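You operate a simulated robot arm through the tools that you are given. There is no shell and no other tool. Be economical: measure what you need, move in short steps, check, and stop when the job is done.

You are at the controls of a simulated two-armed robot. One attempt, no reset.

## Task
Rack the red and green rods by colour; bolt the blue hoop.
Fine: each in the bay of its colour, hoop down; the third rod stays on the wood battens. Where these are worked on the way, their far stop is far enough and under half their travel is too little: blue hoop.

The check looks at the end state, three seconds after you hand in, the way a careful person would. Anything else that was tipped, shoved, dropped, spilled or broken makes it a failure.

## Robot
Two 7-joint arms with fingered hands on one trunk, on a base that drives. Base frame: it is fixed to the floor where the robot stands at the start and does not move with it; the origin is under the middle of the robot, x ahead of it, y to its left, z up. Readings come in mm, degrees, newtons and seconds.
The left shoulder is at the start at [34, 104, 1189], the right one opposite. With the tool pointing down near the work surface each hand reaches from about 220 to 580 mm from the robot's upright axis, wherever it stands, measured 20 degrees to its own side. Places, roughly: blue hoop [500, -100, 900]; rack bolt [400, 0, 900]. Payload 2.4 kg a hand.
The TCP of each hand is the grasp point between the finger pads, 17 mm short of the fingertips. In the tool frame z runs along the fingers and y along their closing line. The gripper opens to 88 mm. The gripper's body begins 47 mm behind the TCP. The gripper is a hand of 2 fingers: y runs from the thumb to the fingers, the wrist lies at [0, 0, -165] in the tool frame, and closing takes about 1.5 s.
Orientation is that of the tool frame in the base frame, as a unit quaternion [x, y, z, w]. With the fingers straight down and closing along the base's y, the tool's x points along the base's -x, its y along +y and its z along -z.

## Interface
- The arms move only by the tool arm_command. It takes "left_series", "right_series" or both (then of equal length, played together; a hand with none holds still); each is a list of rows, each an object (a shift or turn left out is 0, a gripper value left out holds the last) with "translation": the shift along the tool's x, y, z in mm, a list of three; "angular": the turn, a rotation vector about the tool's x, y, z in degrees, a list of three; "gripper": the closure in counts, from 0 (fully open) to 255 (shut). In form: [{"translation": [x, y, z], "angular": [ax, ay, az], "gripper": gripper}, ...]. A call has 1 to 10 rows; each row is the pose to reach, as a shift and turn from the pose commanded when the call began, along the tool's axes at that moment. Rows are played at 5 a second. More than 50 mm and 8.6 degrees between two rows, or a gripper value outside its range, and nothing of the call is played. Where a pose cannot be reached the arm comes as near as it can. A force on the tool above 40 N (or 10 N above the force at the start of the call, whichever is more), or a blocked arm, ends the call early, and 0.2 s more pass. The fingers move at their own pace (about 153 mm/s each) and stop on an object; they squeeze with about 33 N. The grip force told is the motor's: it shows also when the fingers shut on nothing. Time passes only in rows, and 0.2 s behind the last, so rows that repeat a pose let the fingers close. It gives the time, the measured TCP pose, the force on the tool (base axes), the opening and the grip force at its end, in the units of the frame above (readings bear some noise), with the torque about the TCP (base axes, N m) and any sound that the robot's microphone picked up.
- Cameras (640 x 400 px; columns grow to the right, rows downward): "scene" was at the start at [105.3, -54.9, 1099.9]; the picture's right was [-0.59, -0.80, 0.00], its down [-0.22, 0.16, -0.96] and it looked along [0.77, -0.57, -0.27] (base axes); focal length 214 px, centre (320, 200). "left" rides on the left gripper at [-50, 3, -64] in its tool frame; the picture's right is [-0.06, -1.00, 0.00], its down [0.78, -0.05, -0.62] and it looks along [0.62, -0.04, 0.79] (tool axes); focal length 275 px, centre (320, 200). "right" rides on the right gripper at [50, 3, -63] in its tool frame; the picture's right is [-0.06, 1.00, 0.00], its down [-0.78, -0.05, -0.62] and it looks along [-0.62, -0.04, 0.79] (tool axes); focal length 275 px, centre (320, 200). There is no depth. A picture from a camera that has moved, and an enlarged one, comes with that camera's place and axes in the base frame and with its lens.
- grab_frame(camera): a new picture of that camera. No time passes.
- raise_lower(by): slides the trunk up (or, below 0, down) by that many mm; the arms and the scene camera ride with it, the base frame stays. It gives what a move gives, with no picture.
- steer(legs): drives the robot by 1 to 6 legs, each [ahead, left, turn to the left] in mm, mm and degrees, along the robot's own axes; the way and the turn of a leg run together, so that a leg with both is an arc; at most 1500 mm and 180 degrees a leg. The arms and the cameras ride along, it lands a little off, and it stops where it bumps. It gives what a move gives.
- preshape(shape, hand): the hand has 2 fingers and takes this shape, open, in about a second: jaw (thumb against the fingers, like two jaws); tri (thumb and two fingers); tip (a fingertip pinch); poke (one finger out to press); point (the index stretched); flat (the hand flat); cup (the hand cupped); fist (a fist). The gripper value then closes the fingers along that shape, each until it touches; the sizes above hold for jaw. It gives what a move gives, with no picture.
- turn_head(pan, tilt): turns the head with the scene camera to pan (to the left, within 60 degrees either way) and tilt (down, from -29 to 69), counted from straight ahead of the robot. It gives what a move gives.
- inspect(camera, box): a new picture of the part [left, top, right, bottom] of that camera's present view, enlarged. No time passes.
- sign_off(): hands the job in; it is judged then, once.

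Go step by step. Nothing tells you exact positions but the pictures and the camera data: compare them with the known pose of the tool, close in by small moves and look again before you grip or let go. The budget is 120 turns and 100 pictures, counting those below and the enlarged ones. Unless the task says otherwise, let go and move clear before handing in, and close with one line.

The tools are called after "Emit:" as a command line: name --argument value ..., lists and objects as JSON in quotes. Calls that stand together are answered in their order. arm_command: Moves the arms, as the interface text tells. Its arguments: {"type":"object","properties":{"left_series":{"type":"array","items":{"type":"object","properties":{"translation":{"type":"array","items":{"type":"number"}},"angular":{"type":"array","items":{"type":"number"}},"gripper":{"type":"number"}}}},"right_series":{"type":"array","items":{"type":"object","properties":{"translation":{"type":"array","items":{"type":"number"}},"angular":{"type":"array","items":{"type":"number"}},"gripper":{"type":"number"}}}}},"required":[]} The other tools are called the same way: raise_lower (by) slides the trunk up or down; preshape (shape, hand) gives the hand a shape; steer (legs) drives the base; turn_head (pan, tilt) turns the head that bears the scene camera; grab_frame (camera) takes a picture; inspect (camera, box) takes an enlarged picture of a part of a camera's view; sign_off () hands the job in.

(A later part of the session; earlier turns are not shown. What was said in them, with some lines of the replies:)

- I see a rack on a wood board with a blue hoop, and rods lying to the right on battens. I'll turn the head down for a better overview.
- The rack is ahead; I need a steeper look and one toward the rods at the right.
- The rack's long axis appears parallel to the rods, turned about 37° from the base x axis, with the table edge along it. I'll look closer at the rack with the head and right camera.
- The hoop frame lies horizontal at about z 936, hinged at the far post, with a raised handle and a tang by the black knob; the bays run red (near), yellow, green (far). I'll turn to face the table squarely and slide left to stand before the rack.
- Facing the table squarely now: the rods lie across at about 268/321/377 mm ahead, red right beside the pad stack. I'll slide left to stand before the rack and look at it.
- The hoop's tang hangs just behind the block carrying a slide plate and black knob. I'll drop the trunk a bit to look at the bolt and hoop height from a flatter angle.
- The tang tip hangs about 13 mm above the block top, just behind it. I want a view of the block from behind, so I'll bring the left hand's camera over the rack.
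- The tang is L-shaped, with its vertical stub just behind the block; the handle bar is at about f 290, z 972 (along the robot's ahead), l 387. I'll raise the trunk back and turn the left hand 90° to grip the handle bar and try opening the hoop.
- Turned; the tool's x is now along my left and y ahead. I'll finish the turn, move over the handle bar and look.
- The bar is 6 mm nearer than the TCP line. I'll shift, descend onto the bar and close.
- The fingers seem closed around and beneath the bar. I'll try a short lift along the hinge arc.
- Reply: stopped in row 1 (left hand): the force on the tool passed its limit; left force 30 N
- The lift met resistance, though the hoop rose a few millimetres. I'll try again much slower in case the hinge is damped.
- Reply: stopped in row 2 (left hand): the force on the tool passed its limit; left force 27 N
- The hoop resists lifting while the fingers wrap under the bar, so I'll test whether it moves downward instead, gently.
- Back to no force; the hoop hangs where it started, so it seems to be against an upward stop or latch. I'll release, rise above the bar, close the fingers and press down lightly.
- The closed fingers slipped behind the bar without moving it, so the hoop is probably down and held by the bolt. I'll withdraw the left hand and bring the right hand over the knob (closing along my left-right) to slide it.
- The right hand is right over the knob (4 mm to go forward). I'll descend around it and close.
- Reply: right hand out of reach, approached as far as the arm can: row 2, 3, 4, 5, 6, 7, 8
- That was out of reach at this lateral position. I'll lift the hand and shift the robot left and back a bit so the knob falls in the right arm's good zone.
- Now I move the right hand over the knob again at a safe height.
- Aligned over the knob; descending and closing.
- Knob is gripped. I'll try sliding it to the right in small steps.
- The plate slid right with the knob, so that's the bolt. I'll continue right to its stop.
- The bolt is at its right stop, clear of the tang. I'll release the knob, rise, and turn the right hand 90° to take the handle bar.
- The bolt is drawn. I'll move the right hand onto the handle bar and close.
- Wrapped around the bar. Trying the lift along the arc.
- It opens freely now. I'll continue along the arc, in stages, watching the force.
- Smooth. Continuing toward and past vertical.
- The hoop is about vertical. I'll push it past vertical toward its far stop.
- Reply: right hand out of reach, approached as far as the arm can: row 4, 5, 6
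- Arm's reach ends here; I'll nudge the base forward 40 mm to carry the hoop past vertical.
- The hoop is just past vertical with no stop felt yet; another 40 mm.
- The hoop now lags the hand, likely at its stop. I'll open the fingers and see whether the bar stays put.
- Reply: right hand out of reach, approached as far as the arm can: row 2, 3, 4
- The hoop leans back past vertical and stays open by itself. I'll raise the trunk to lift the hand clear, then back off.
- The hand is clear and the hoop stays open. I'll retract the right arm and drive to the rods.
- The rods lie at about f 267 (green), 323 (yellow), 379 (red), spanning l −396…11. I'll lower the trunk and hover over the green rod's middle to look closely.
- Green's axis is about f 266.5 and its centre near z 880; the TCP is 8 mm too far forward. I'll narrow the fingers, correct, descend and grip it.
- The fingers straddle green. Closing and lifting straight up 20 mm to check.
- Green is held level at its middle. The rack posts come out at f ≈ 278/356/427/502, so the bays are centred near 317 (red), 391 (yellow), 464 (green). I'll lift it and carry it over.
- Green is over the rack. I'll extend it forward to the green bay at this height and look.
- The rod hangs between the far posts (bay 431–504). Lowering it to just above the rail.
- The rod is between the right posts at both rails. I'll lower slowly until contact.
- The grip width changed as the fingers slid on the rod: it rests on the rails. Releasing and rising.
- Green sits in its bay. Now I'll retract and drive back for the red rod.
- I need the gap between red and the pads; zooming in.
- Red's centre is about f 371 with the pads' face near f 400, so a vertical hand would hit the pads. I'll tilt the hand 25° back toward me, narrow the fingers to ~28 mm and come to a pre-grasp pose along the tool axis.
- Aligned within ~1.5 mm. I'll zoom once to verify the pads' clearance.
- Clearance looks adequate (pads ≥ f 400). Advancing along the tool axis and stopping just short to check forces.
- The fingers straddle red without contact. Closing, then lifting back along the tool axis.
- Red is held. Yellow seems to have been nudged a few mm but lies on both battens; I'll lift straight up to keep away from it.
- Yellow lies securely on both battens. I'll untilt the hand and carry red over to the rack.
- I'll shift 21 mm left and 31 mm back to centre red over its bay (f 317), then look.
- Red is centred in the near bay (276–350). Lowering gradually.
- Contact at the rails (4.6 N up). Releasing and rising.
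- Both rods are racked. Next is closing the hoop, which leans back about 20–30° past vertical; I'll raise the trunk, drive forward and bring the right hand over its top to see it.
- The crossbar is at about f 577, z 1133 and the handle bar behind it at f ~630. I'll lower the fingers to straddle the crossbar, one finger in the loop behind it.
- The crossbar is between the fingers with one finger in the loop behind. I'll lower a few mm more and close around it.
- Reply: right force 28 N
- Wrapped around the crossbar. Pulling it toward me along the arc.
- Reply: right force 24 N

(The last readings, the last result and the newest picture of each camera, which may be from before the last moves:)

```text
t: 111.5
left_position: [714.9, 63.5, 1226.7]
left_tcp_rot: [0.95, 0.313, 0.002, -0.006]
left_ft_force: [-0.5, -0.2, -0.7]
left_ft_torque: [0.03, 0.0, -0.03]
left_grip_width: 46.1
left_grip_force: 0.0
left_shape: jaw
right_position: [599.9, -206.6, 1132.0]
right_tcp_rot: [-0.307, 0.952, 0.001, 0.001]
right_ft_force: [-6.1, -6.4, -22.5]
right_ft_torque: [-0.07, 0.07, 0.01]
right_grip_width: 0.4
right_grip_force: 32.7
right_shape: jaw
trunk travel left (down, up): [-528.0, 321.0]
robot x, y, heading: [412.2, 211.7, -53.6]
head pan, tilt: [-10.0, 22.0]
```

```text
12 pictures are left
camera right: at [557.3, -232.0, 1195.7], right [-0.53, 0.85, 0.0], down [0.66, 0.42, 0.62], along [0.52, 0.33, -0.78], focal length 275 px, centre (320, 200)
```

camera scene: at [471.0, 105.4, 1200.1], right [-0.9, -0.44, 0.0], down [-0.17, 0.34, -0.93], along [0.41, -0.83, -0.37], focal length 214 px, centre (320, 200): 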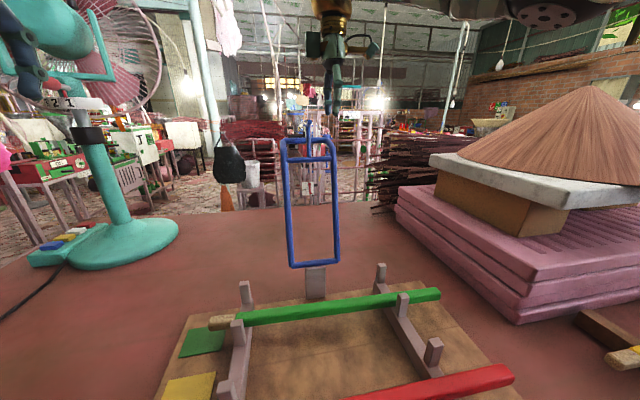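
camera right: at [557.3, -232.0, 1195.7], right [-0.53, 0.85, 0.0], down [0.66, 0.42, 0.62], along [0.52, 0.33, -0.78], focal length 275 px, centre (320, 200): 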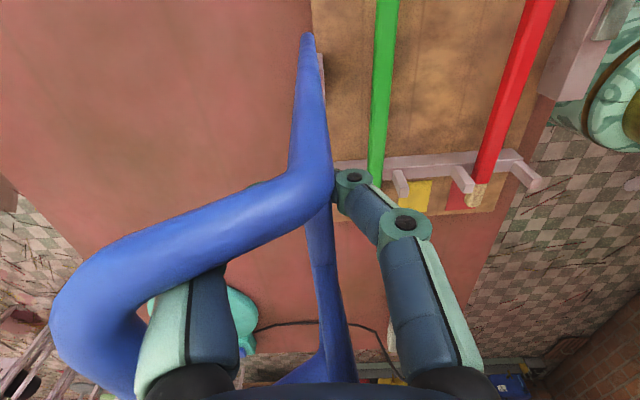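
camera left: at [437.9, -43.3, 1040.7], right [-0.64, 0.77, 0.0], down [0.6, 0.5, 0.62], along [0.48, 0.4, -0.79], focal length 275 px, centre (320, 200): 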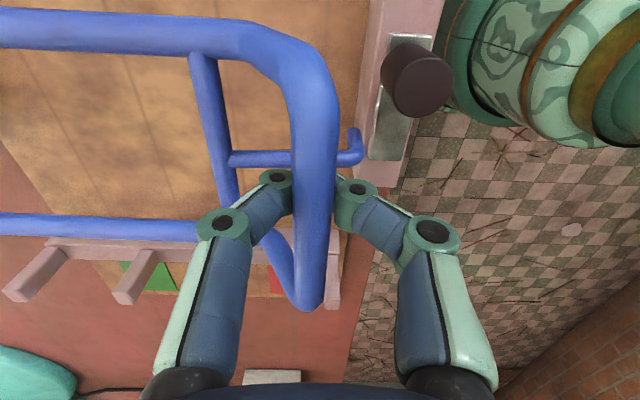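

The handle would swing into the palm if I lower it by the crossbar, so I'll return the hoop to its rest, release, and take the handle bar itself (the grip that worked for opening).

Emit:
arm_command --right_series '[{"translation": [0, -15, 0]}, {"translation": [0, -30, 2]}, {"translation": [0, -45, 4]}, {"translation": [0, -58, 6]}, {"translation": [0, -58, 6], "gripper": 125}, {"translation": [0, -58, 6]}, {"translation": [0, -58, 6]}, {"translation": [0, -58, -30]}, {"translation": [0, -58, -70]}]'

Emit:
arm_command --right_series '[{"translation": [-3, -25, -10], "angular": [0, 0, -0.5]}, {"translation": [-6, -48, -10], "angular": [0, 0, -0.5]}]'

Emit:
grab_frame --camera "right"

```text
t: 113.5
left_position: [715.2, 66.4, 1227.3]
left_tcp_rot: [0.95, 0.312, 0.001, -0.004]
left_ft_force: [-0.3, 0.0, 0.2]
left_ft_torque: [-0.04, 0.0, -0.01]
left_grip_width: 46.2
left_grip_force: 0.1
left_shape: jaw
right_position: [631.0, -249.2, 1199.7]
right_tcp_rot: [-0.307, 0.952, -0.001, 0.001]
right_ft_force: [-0.3, 0.5, -0.2]
right_ft_torque: [0.03, -0.01, 0.01]
right_grip_width: 44.4
right_grip_force: 0.0
right_shape: jaw
trunk travel left (down, up): [-528.0, 321.0]
robot x, y, heading: [412.9, 209.0, -53.8]
head pan, tilt: [-10.0, 22.0]
```

```text
t: 114.2
left_position: [714.0, 66.7, 1227.0]
left_tcp_rot: [0.95, 0.312, 0.001, -0.004]
left_ft_force: [-0.1, -0.1, 0.0]
left_ft_torque: [0.0, -0.01, -0.04]
left_grip_width: 46.1
left_grip_force: 0.0
left_shape: jaw
right_position: [658.2, -278.4, 1212.3]
right_tcp_rot: [-0.312, 0.95, -0.002, 0.001]
right_ft_force: [-0.1, -0.2, -0.4]
right_ft_torque: [-0.01, 0.01, 0.03]
right_grip_width: 44.5
right_grip_force: 0.0
right_shape: jaw
right hand out of reach, approached as far as the arm can: row 2
trunk travel left (down, up): [-528.0, 321.0]
robot x, y, heading: [412.8, 208.5, -53.6]
head pan, tilt: [-10.0, 22.0]
```

```text
11 pictures are left
camera right: at [615.5, -303.7, 1275.5], right [-0.54, 0.84, 0.0], down [0.66, 0.43, 0.62], along [0.52, 0.33, -0.78], focal length 275 px, centre (320, 200)
```

right: 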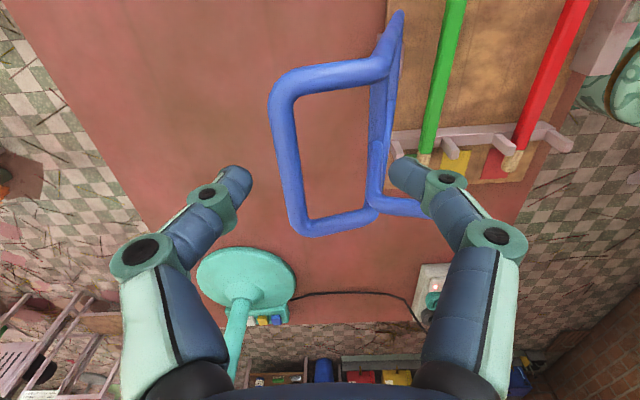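

The handle bar is at f ≈ 633, just at reach. I'll drive 20 mm forward and descend to straddle it, then close.

Emit:
steer --legs '[[20, 0, 0]]'

Emit:
arm_command --right_series '[{"translation": [-4, 0, 25]}, {"translation": [-8, 0, 50]}, {"translation": [-8, 0, 75]}, {"translation": [-8, 0, 75], "gripper": 255}, {"translation": [-8, 0, 75]}, {"translation": [-8, 0, 75]}, {"translation": [-8, 0, 75]}, {"translation": [-8, 0, 75]}]'

Emit:
grab_frame --camera "right"

```text
t: 114.9
left_position: [727.2, 49.1, 1227.2]
left_tcp_rot: [0.95, 0.313, 0.001, -0.006]
left_ft_force: [0.4, 0.4, 0.7]
left_ft_torque: [0.0, 0.03, 0.02]
left_grip_width: 46.4
left_grip_force: 0.1
left_shape: jaw
right_position: [669.7, -293.8, 1210.7]
right_tcp_rot: [-0.312, 0.95, 0.001, 0.001]
right_ft_force: [0.7, -0.1, -0.2]
right_ft_torque: [0.04, -0.01, 0.01]
right_grip_width: 44.6
right_grip_force: 0.1
right_shape: jaw
trunk travel left (down, up): [-528.0, 321.0]
robot x, y, heading: [427.1, 192.2, -53.9]
head pan, tilt: [-10.0, 22.0]
```

```text
t: 116.7
left_position: [726.5, 50.0, 1226.8]
left_tcp_rot: [0.95, 0.312, 0.001, -0.006]
left_ft_force: [-0.4, 0.1, -0.1]
left_ft_torque: [0.0, 0.0, 0.0]
left_grip_width: 46.0
left_grip_force: 0.0
left_shape: jaw
right_position: [676.1, -289.7, 1133.4]
right_tcp_rot: [-0.312, 0.95, 0.0, 0.001]
right_ft_force: [-0.4, -0.1, 0.5]
right_ft_torque: [-0.01, 0.03, -0.02]
right_grip_width: 0.4
right_grip_force: 33.1
right_shape: jaw
trunk travel left (down, up): [-528.0, 321.0]
robot x, y, heading: [426.2, 196.2, -53.7]
head pan, tilt: [-10.0, 22.0]
```

```text
10 pictures are left
camera right: at [634.7, -315.2, 1197.6], right [-0.54, 0.84, 0.0], down [0.66, 0.43, 0.62], along [0.52, 0.33, -0.78], focal length 275 px, centre (320, 200)
```

right: 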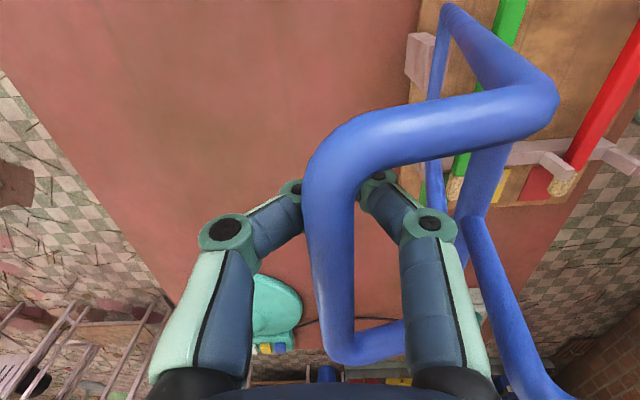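

The handle bar is wrapped. Pulling it up and toward me along the arc.

Emit:
arm_command --right_series '[{"translation": [0, 10, -5]}, {"translation": [0, 21, -10]}, {"translation": [0, 32, -14]}, {"translation": [0, 45, -19]}, {"translation": [0, 58, -22]}, {"translation": [0, 71, -25]}, {"translation": [0, 85, -27]}, {"translation": [0, 99, -28]}, {"translation": [0, 112, -28]}, {"translation": [0, 126, -28]}]'

Emit:
grab_frame --camera "right"

```text
t: 118.9
left_position: [727.1, 50.5, 1225.7]
left_tcp_rot: [0.95, 0.312, 0.002, -0.005]
left_ft_force: [0.0, 0.3, 0.3]
left_ft_torque: [0.01, 0.0, 0.0]
left_grip_width: 46.4
left_grip_force: 0.1
left_shape: jaw
right_position: [601.4, -186.3, 1164.8]
right_tcp_rot: [-0.312, 0.95, 0.0, 0.001]
right_ft_force: [-0.2, 0.1, -0.6]
right_ft_torque: [0.0, -0.03, 0.0]
right_grip_width: 0.0
right_grip_force: 32.7
right_shape: jaw
trunk travel left (down, up): [-528.0, 321.0]
robot x, y, heading: [422.0, 193.7, -53.7]
head pan, tilt: [-10.0, 22.0]
```

```text
9 pictures are left
camera right: at [560.5, -211.5, 1228.6], right [-0.54, 0.84, 0.0], down [0.66, 0.42, 0.62], along [0.52, 0.33, -0.78], focal length 275 px, centre (320, 200)
```

right: 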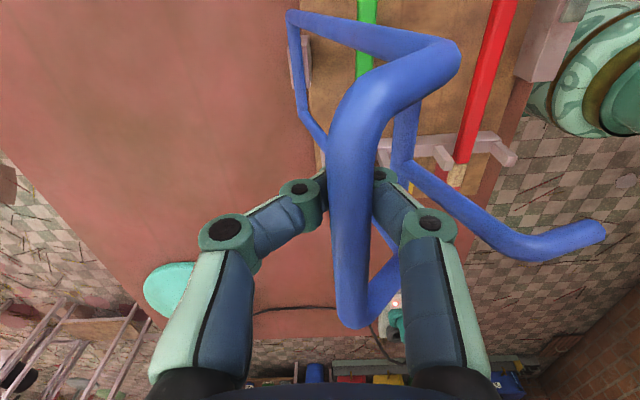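

Past vertical and following well. Continuing down the arc.

Emit:
arm_command --right_series '[{"translation": [0, 13, 1]}, {"translation": [0, 25, 3]}, {"translation": [0, 38, 7]}, {"translation": [0, 51, 10]}, {"translation": [0, 64, 14]}, {"translation": [0, 76, 19]}, {"translation": [0, 89, 25]}, {"translation": [0, 101, 31]}, {"translation": [0, 118, 43]}, {"translation": [0, 134, 55]}]'

Emit:
arm_command --right_series '[{"translation": [0, 10, 9]}, {"translation": [0, 20, 19]}, {"translation": [0, 29, 29]}, {"translation": [0, 38, 41]}, {"translation": [0, 46, 52]}, {"translation": [0, 53, 63]}]'

Emit:
grab_frame --camera "right"

```text
t: 121.1
left_position: [727.9, 48.5, 1227.4]
left_tcp_rot: [0.95, 0.312, 0.001, -0.006]
left_ft_force: [-0.4, -0.3, 0.2]
left_ft_torque: [-0.02, 0.01, -0.01]
left_grip_width: 46.0
left_grip_force: 0.1
left_shape: jaw
right_position: [522.6, -80.4, 1108.1]
right_tcp_rot: [-0.31, 0.951, 0.0, 0.001]
right_ft_force: [5.9, -5.6, -10.8]
right_ft_torque: [-0.12, -0.05, 0.01]
right_grip_width: 0.0
right_grip_force: 33.3
right_shape: jaw
trunk travel left (down, up): [-528.0, 321.0]
robot x, y, heading: [424.5, 194.0, -53.7]
head pan, tilt: [-10.0, 22.0]
```

```text
t: 122.5
left_position: [727.6, 47.2, 1227.5]
left_tcp_rot: [0.95, 0.312, 0.001, -0.007]
left_ft_force: [-0.1, 0.2, 0.2]
left_ft_torque: [-0.03, 0.06, 0.03]
left_grip_width: 45.9
left_grip_force: 0.1
left_shape: jaw
right_position: [489.9, -39.3, 1046.6]
right_tcp_rot: [-0.311, 0.95, 0.001, 0.0]
right_ft_force: [6.7, -11.3, -8.9]
right_ft_torque: [-0.09, -0.06, 0.02]
right_grip_width: 0.0
right_grip_force: 32.8
right_shape: jaw
trunk travel left (down, up): [-528.0, 321.0]
robot x, y, heading: [421.3, 194.3, -53.5]
head pan, tilt: [-10.0, 22.0]
```

```text
8 pictures are left
camera right: at [449.5, -64.8, 1110.5], right [-0.54, 0.84, 0.0], down [0.66, 0.42, 0.62], along [0.52, 0.33, -0.78], focal length 275 px, centre (320, 200)
```

right: 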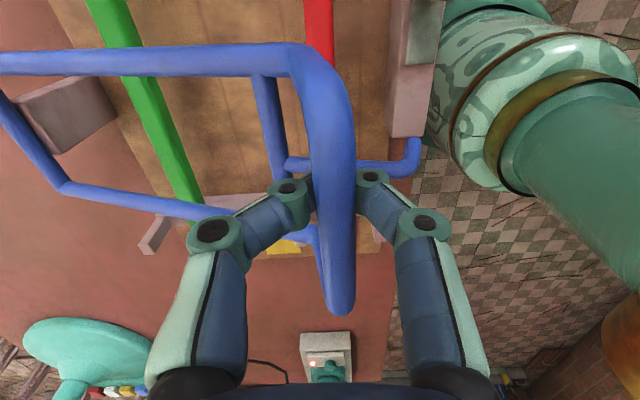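

Nearly there; the base is close, so I'll finish with short downward arm steps alternated with small base moves back.

Emit:
arm_command --right_series '[{"translation": [0, 0, 6]}, {"translation": [0, 0, 13]}, {"translation": [0, 0, 20]}]'

Emit:
steer --legs '[[-7, 0, 0]]'

Emit:
arm_command --right_series '[{"translation": [0, 0, 6]}, {"translation": [0, 0, 13]}, {"translation": [0, 0, 20]}]'

Emit:
steer --legs '[[-7, 0, 0]]'

Emit:
arm_command --right_series '[{"translation": [0, 0, 6]}, {"translation": [0, 0, 12]}, {"translation": [0, 0, 16]}]'

```text
t: 123.3
left_position: [725.1, 50.6, 1227.1]
left_tcp_rot: [0.95, 0.312, 0.001, -0.005]
left_ft_force: [0.1, -0.9, 0.1]
left_ft_torque: [0.0, 0.01, -0.03]
left_grip_width: 46.2
left_grip_force: 0.1
left_shape: jaw
right_position: [489.3, -35.8, 1026.8]
right_tcp_rot: [-0.313, 0.95, -0.001, 0.001]
right_ft_force: [-4.3, 3.4, 0.7]
right_ft_torque: [0.02, 0.02, 0.05]
right_grip_width: 0.0
right_grip_force: 32.6
right_shape: jaw
trunk travel left (down, up): [-528.0, 321.0]
robot x, y, heading: [425.8, 195.1, -53.5]
head pan, tilt: [-10.0, 22.0]
```

```text
t: 124.1
left_position: [721.8, 55.0, 1227.4]
left_tcp_rot: [0.95, 0.313, 0.001, -0.006]
left_ft_force: [0.5, -0.1, -0.4]
left_ft_torque: [0.0, 0.02, -0.01]
left_grip_width: 45.7
left_grip_force: 0.1
left_shape: jaw
right_position: [487.2, -34.1, 1026.2]
right_tcp_rot: [-0.31, 0.951, -0.001, 0.001]
right_ft_force: [5.4, -5.9, -3.8]
right_ft_torque: [0.02, -0.03, 0.04]
right_grip_width: 0.0
right_grip_force: 33.1
right_shape: jaw
trunk travel left (down, up): [-528.0, 321.0]
robot x, y, heading: [420.5, 200.5, -53.7]
head pan, tilt: [-10.0, 22.0]
```

```text
t: 124.9
left_position: [722.6, 56.5, 1228.1]
left_tcp_rot: [0.95, 0.313, 0.0, -0.006]
left_ft_force: [0.5, 0.7, -0.2]
left_ft_torque: [0.03, 0.01, 0.01]
left_grip_width: 46.0
left_grip_force: 0.0
left_shape: jaw
right_position: [483.4, -31.1, 1006.9]
right_tcp_rot: [-0.312, 0.95, 0.0, 0.001]
right_ft_force: [-2.2, 4.6, 0.5]
right_ft_torque: [0.02, 0.01, -0.04]
right_grip_width: 0.1
right_grip_force: 33.0
right_shape: jaw
trunk travel left (down, up): [-528.0, 321.0]
robot x, y, heading: [420.0, 197.4, -53.6]
head pan, tilt: [-10.0, 22.0]
```

```text
t: 125.6
left_position: [718.1, 61.3, 1225.9]
left_tcp_rot: [0.95, 0.312, 0.001, -0.005]
left_ft_force: [0.2, 0.4, 0.0]
left_ft_torque: [0.01, 0.01, 0.0]
left_grip_width: 46.0
left_grip_force: 0.1
left_shape: jaw
right_position: [482.0, -26.8, 1005.7]
right_tcp_rot: [-0.311, 0.951, -0.001, 0.002]
right_ft_force: [5.1, -5.9, -4.1]
right_ft_torque: [0.0, -0.01, 0.01]
right_grip_width: 0.0
right_grip_force: 33.2
right_shape: jaw
trunk travel left (down, up): [-528.0, 321.0]
robot x, y, heading: [416.9, 207.7, -53.8]
head pan, tilt: [-10.0, 22.0]
```

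```text
t: 126.4
left_position: [719.4, 62.3, 1227.3]
left_tcp_rot: [0.95, 0.312, 0.001, -0.005]
left_ft_force: [-0.2, -0.5, -1.0]
left_ft_torque: [0.02, 0.03, 0.0]
left_grip_width: 46.3
left_grip_force: 0.0
left_shape: jaw
right_position: [480.3, -26.0, 991.2]
right_tcp_rot: [-0.31, 0.951, -0.001, 0.001]
right_ft_force: [-1.6, 1.4, -1.0]
right_ft_torque: [0.01, -0.01, -0.05]
right_grip_width: 0.2
right_grip_force: 32.9
right_shape: jaw
trunk travel left (down, up): [-528.0, 321.0]
robot x, y, heading: [416.4, 207.7, -53.8]
head pan, tilt: [-10.0, 22.0]
```

Emit:
steer --legs '[[-6, 0, 0]]'

Emit:
arm_command --right_series '[{"translation": [0, 0, 5]}, {"translation": [0, 0, 10]}, {"translation": [0, 0, 14]}]'

Emit:
arm_command --right_series '[{"translation": [0, 3, 4]}, {"translation": [0, 4, 8]}, {"translation": [0, 4, 12]}]'

Emit:
turn_head --pan -10 --tilt 50

Emit:
grab_frame --camera "scene"

```text
t: 127.1
left_position: [715.3, 66.5, 1227.3]
left_tcp_rot: [0.95, 0.313, 0.002, -0.006]
left_ft_force: [0.1, 0.1, 0.6]
left_ft_torque: [0.0, 0.0, 0.0]
left_grip_width: 45.8
left_grip_force: 0.3
left_shape: jaw
right_position: [477.4, -23.3, 990.3]
right_tcp_rot: [-0.31, 0.951, -0.002, 0.001]
right_ft_force: [5.6, -6.6, -3.4]
right_ft_torque: [0.0, 0.0, -0.01]
right_grip_width: 0.0
right_grip_force: 33.6
right_shape: jaw
trunk travel left (down, up): [-528.0, 321.0]
robot x, y, heading: [409.4, 207.0, -53.8]
head pan, tilt: [-10.0, 22.0]
```

```text
t: 127.9
left_position: [713.5, 66.3, 1227.0]
left_tcp_rot: [0.95, 0.313, 0.002, -0.005]
left_ft_force: [-0.4, 0.1, -0.6]
left_ft_torque: [-0.02, 0.01, -0.03]
left_grip_width: 46.0
left_grip_force: 0.0
left_shape: jaw
right_position: [477.6, -22.4, 976.6]
right_tcp_rot: [-0.311, 0.95, -0.003, 0.002]
right_ft_force: [0.5, 0.0, -1.5]
right_ft_torque: [-0.01, 0.02, 0.01]
right_grip_width: 0.0
right_grip_force: 33.5
right_shape: jaw
trunk travel left (down, up): [-528.0, 321.0]
robot x, y, heading: [410.3, 209.0, -53.6]
head pan, tilt: [-10.0, 22.0]
```

```text
t: 128.7
left_position: [714.7, 67.1, 1227.7]
left_tcp_rot: [0.95, 0.312, 0.002, -0.005]
left_ft_force: [-0.2, -0.2, 0.7]
left_ft_torque: [-0.01, 0.0, 0.0]
left_grip_width: 46.1
left_grip_force: 0.1
left_shape: jaw
right_position: [475.3, -19.8, 963.9]
right_tcp_rot: [-0.31, 0.951, -0.002, 0.001]
right_ft_force: [-0.3, 0.0, 0.2]
right_ft_torque: [0.02, 0.0, 0.01]
right_grip_width: 0.0
right_grip_force: 32.5
right_shape: jaw
trunk travel left (down, up): [-528.0, 321.0]
robot x, y, heading: [411.1, 212.8, -53.8]
head pan, tilt: [-10.0, 22.0]
```

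```text
t: 129.7
left_position: [715.5, 67.8, 1227.1]
left_tcp_rot: [0.95, 0.313, 0.001, -0.004]
left_ft_force: [0.3, -0.2, 0.5]
left_ft_torque: [0.03, 0.01, -0.01]
left_grip_width: 46.1
left_grip_force: 0.0
left_shape: jaw
right_position: [474.2, -19.7, 964.0]
right_tcp_rot: [-0.311, 0.95, -0.003, 0.002]
right_ft_force: [0.3, 0.0, 0.9]
right_ft_torque: [-0.02, -0.01, -0.01]
right_grip_width: 0.1
right_grip_force: 32.8
right_shape: jaw
trunk travel left (down, up): [-528.0, 321.0]
robot x, y, heading: [411.3, 213.9, -53.7]
head pan, tilt: [-10.0, 50.0]
```

```text
7 pictures are left
camera scene: at [463.4, 119.9, 1157.9], right [-0.9, -0.44, 0.0], down [-0.34, 0.69, -0.64], along [0.29, -0.58, -0.77], focal length 214 px, centre (320, 200)
```

scene: 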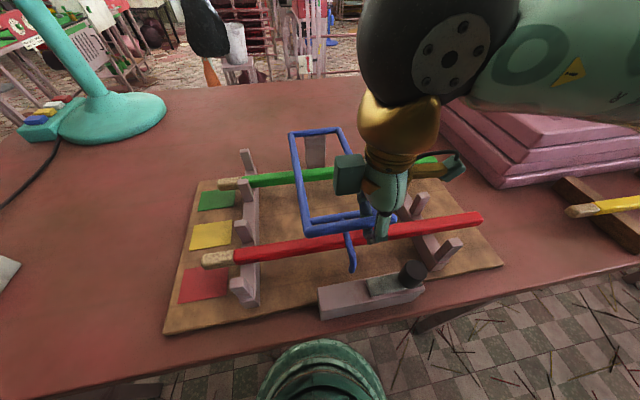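

The hoop is down with no force on the hand. I'll release, rise, back the base off, lower the trunk, and turn the hand for the knob.

Emit:
arm_command --right_series '[{"translation": [0, 0, 0], "gripper": 125}, {"translation": [0, 0, 0]}, {"translation": [0, 0, 0]}, {"translation": [0, 0, -40]}, {"translation": [0, 0, -80]}, {"translation": [0, 0, -120]}, {"translation": [0, 0, -160]}, {"translation": [0, 0, -190]}]'

Emit:
steer --legs '[[-130, 0, 0]]'

Emit:
arm_command --right_series '[{"angular": [0, 0, 8.5]}, {"angular": [0, 0, 17]}, {"angular": [0, 0, 25.5]}, {"angular": [0, 0, 34]}, {"angular": [0, 0, 42.5]}, {"angular": [0, 0, 51]}, {"angular": [0, 0, 59.5]}, {"angular": [0, 0, 68]}, {"angular": [0, 0, 76.5]}, {"angular": [0, 0, 85]}]'

Emit:
raise_lower --by -110

Emit:
grab_frame --camera "scene"

```text
t: 131.5
left_position: [714.6, 65.9, 1227.1]
left_tcp_rot: [0.95, 0.312, 0.001, -0.004]
left_ft_force: [-0.7, 0.3, 0.2]
left_ft_torque: [0.01, -0.01, -0.01]
left_grip_width: 45.9
left_grip_force: 0.1
left_shape: jaw
right_position: [476.7, -20.6, 1152.7]
right_tcp_rot: [-0.311, 0.951, -0.002, 0.0]
right_ft_force: [0.8, -0.3, -1.2]
right_ft_torque: [-0.01, -0.01, -0.01]
right_grip_width: 44.4
right_grip_force: 0.0
right_shape: jaw
right hand out of reach, approached as far as the arm can: row 7, 8
trunk travel left (down, up): [-528.0, 321.0]
robot x, y, heading: [411.4, 212.4, -53.5]
head pan, tilt: [-10.0, 50.0]
```

```text
t: 132.7
left_position: [638.5, 171.3, 1227.1]
left_tcp_rot: [0.95, 0.313, 0.001, -0.005]
left_ft_force: [0.4, -0.6, 0.3]
left_ft_torque: [-0.01, 0.0, 0.01]
left_grip_width: 46.1
left_grip_force: 0.1
left_shape: jaw
right_position: [401.0, 84.2, 1152.0]
right_tcp_rot: [-0.311, 0.95, -0.003, 0.002]
right_ft_force: [0.1, -0.6, 0.7]
right_ft_torque: [0.01, 0.01, -0.01]
right_grip_width: 44.6
right_grip_force: 0.1
right_shape: jaw
trunk travel left (down, up): [-528.0, 321.0]
robot x, y, heading: [331.2, 309.6, -53.3]
head pan, tilt: [-10.0, 50.0]
```

```text
t: 134.9
left_position: [638.9, 170.8, 1227.5]
left_tcp_rot: [0.95, 0.313, 0.001, -0.005]
left_ft_force: [-0.7, 0.3, -0.1]
left_ft_torque: [-0.03, 0.0, -0.04]
left_grip_width: 46.0
left_grip_force: 0.1
left_shape: jaw
right_position: [389.4, 48.8, 1135.3]
right_tcp_rot: [0.413, 0.911, -0.001, 0.002]
right_ft_force: [-0.4, -0.5, 0.3]
right_ft_torque: [-0.02, 0.02, 0.01]
right_grip_width: 44.6
right_grip_force: 0.1
right_shape: jaw
right hand out of reach, approached as far as the arm can: row 9, 10
trunk travel left (down, up): [-528.0, 321.0]
robot x, y, heading: [334.9, 312.8, -53.8]
head pan, tilt: [-10.0, 50.0]
```

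```text
t: 136.4
left_position: [637.8, 170.4, 1118.3]
left_tcp_rot: [0.95, 0.313, 0.001, -0.005]
left_ft_force: [-0.1, 0.2, 0.0]
left_ft_torque: [-0.01, 0.03, 0.0]
left_grip_width: 46.2
left_grip_force: 0.1
left_shape: jaw
right_position: [389.0, 45.7, 1017.7]
right_tcp_rot: [0.411, 0.911, 0.006, -0.01]
right_ft_force: [0.6, 0.6, 0.0]
right_ft_torque: [0.02, 0.02, -0.01]
right_grip_width: 44.5
right_grip_force: 0.1
right_shape: jaw
trunk travel left (down, up): [-418.0, 431.0]
robot x, y, heading: [338.6, 309.8, -53.7]
head pan, tilt: [-10.0, 50.0]
```

```text
6 pictures are left
camera scene: at [388.4, 222.0, 1047.2], right [-0.9, -0.45, 0.0], down [-0.34, 0.69, -0.64], along [0.29, -0.58, -0.77], focal length 214 px, centre (320, 200)
```

scene: 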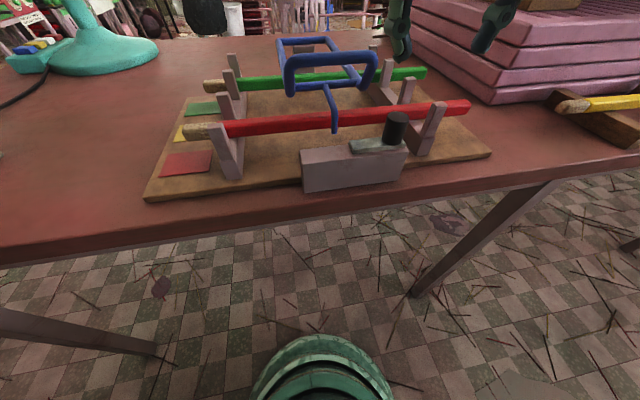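

Hoop down over the rods. I'll correct the hand's yaw and move it over the knob (f 249, l 319).

Emit:
arm_command --right_series '[{"translation": [-20, -10, 0], "angular": [0, -1.3, 2.5]}, {"translation": [-40, -20, 0], "angular": [0, -1.3, 5]}, {"translation": [-53.3, -26.3, 10], "angular": [0, -1.3, 5]}, {"translation": [-53.3, -26.3, 28], "angular": [0, -1.3, 5]}]'

Emit:
grab_frame --camera "right"

```text
t: 137.4
left_position: [637.5, 169.5, 1117.6]
left_tcp_rot: [0.95, 0.313, 0.001, -0.005]
left_ft_force: [-0.7, -0.2, -0.3]
left_ft_torque: [0.01, -0.02, -0.03]
left_grip_width: 46.0
left_grip_force: 0.0
left_shape: jaw
right_position: [404.5, -10.8, 987.8]
right_tcp_rot: [0.451, 0.893, 0.002, 0.001]
right_ft_force: [0.1, -1.1, -0.1]
right_ft_torque: [-0.01, -0.02, 0.04]
right_grip_width: 44.3
right_grip_force: 0.1
right_shape: jaw
trunk travel left (down, up): [-418.0, 431.0]
robot x, y, heading: [334.2, 312.3, -53.6]
head pan, tilt: [-10.0, 50.0]
```

```text
5 pictures are left
camera right: at [378.0, 32.2, 1051.7], right [0.84, 0.54, 0.0], down [0.42, -0.66, 0.62], along [0.34, -0.52, -0.79], focal length 275 px, centre (320, 200)
```

right: 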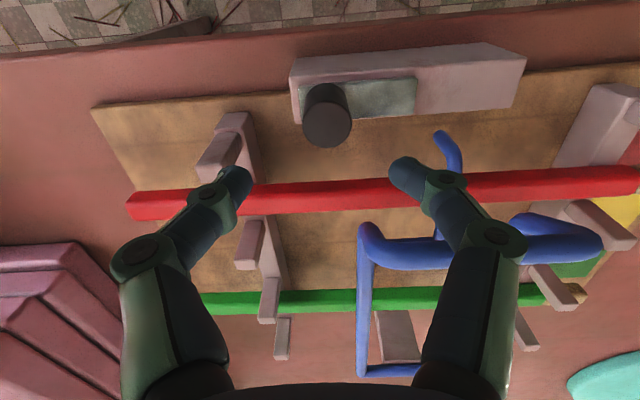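

Aligned within 3 mm. Descend, grip the knob, and slide it left toward its bolted position (about +40 mm).

Emit:
arm_command --right_series '[{"translation": [0, 3, 25]}, {"translation": [0, 3, 50]}, {"translation": [0, 3, 63]}, {"translation": [0, 3, 63], "gripper": 255}, {"translation": [0, 3, 63]}, {"translation": [0, 3, 63]}, {"translation": [0, 3, 63]}]'

Emit:
arm_command --right_series '[{"translation": [0, 5, 0]}, {"translation": [0, 10, 0]}, {"translation": [0, 15, 0]}, {"translation": [0, 20, 0]}, {"translation": [0, 25, 0]}, {"translation": [0, 30, 0]}, {"translation": [0, 34, 0]}, {"translation": [0, 37, 0]}]'

Emit:
grab_frame --camera "scene"

```text
t: 139.0
left_position: [636.4, 171.1, 1117.7]
left_tcp_rot: [0.95, 0.313, 0.001, -0.004]
left_ft_force: [0.7, 0.1, 0.3]
left_ft_torque: [-0.02, -0.01, -0.02]
left_grip_width: 46.3
left_grip_force: 0.2
left_shape: jaw
right_position: [405.7, -6.6, 923.4]
right_tcp_rot: [0.451, 0.893, 0.002, -0.001]
right_ft_force: [-9.5, 13.3, -10.8]
right_ft_torque: [0.22, 0.13, 0.04]
right_grip_width: 16.8
right_grip_force: 32.9
right_shape: jaw
trunk travel left (down, up): [-418.0, 431.0]
robot x, y, heading: [335.1, 311.6, -53.5]
head pan, tilt: [-10.0, 50.0]
```

```text
t: 140.8
left_position: [637.6, 171.0, 1118.4]
left_tcp_rot: [0.95, 0.313, 0.002, -0.004]
left_ft_force: [0.7, -0.3, 0.3]
left_ft_torque: [0.01, -0.01, 0.01]
left_grip_width: 46.1
left_grip_force: 0.1
left_shape: jaw
right_position: [436.3, 13.3, 926.1]
right_tcp_rot: [0.452, 0.892, 0.001, 0.001]
right_ft_force: [-17.8, 15.5, -17.6]
right_ft_torque: [0.21, 0.17, -0.08]
right_grip_width: 18.1
right_grip_force: 33.1
right_shape: jaw
trunk travel left (down, up): [-418.0, 431.0]
robot x, y, heading: [333.2, 314.0, -53.4]
head pan, tilt: [-10.0, 50.0]
```

```text
4 pictures are left
camera scene: at [386.8, 222.8, 1047.3], right [-0.9, -0.45, 0.0], down [-0.34, 0.69, -0.64], along [0.29, -0.58, -0.77], focal length 214 px, centre (320, 200)
```

scene: 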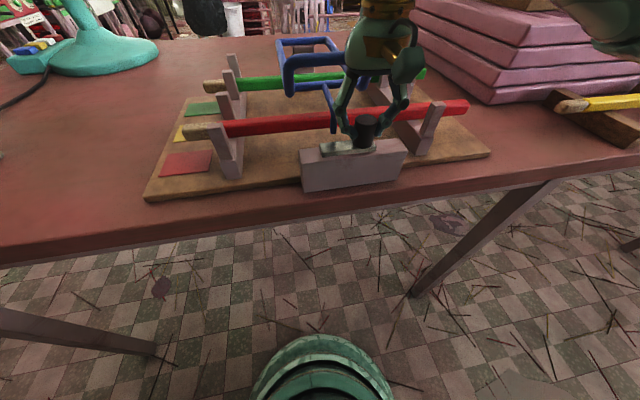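

The knob is back at its original bolted spot. A small extra push to be sure it's home, then release and rise.

Emit:
arm_command --right_series '[{"translation": [0, 2, 0]}, {"translation": [0, 4, 0]}, {"translation": [0, 4, 0]}]'

Emit:
arm_command --right_series '[{"translation": [0, -2, 0], "gripper": 120}, {"translation": [0, -2, 0]}, {"translation": [0, -2, 0]}, {"translation": [0, -2, -30]}, {"translation": [0, -2, -70]}, {"translation": [0, -2, -110]}, {"translation": [0, -2, -140]}]'

Emit:
inspect --camera "scene" --box '[140, 20, 520, 220]'

```text
t: 141.6
left_position: [636.2, 171.9, 1117.1]
left_tcp_rot: [0.95, 0.313, 0.001, -0.004]
left_ft_force: [-0.6, -0.5, -0.5]
left_ft_torque: [0.03, 0.0, -0.01]
left_grip_width: 46.2
left_grip_force: 0.1
left_shape: jaw
right_position: [439.4, 15.6, 926.4]
right_tcp_rot: [0.451, 0.893, 0.001, 0.002]
right_ft_force: [-19.1, 15.5, -20.8]
right_ft_torque: [0.22, 0.2, -0.16]
right_grip_width: 18.6
right_grip_force: 32.4
right_shape: jaw
trunk travel left (down, up): [-418.0, 431.0]
robot x, y, heading: [337.4, 312.8, -53.7]
head pan, tilt: [-10.0, 50.0]
```

```text
t: 143.2
left_position: [638.5, 170.4, 1115.7]
left_tcp_rot: [0.95, 0.313, 0.001, -0.006]
left_ft_force: [-0.1, 0.2, 0.1]
left_ft_torque: [0.0, 0.0, 0.04]
left_grip_width: 46.2
left_grip_force: 0.1
left_shape: jaw
right_position: [439.4, 8.9, 1065.0]
right_tcp_rot: [0.451, 0.893, 0.002, 0.001]
right_ft_force: [-0.8, 0.0, 0.4]
right_ft_torque: [-0.02, 0.0, 0.02]
right_grip_width: 46.2
right_grip_force: 0.1
right_shape: jaw
right hand out of reach, approached as far as the arm can: row 7
trunk travel left (down, up): [-418.0, 431.0]
robot x, y, heading: [337.9, 315.3, -54.0]
head pan, tilt: [-10.0, 50.0]
```

```text
1.68 times, centred on (330, 120) of scene
camera zoom: at [388.4, 221.9, 1047.2], right [-0.9, -0.45, 0.0], down [-0.34, 0.69, -0.64], along [0.29, -0.58, -0.77], focal length 361 px, centre (303, 335)
```

zoom: 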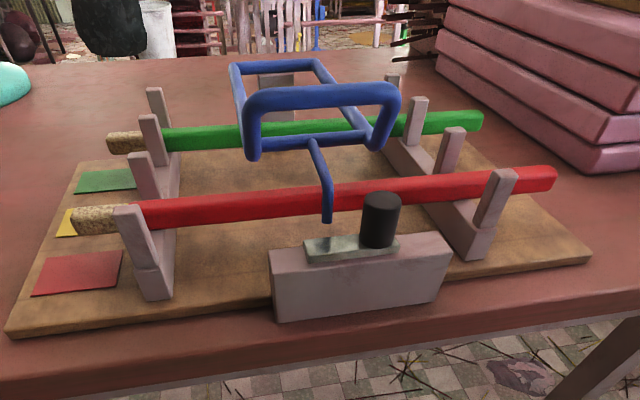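

Red sits in the red bay and green in the green bay. The hoop is down, the bolt is back at its home stop, and the yellow rod was last seen lying on both battens. The hands are open and clear, so I'm handing in.

Emit:
sign_off

```text
The job is handed in.
```

I racked the red and green rods in the bays of their colours, closed the blue hoop and bolted it. The yellow rod got nudged a few millimetres while I lifted red, but it still lay on both battens when I last saw it.
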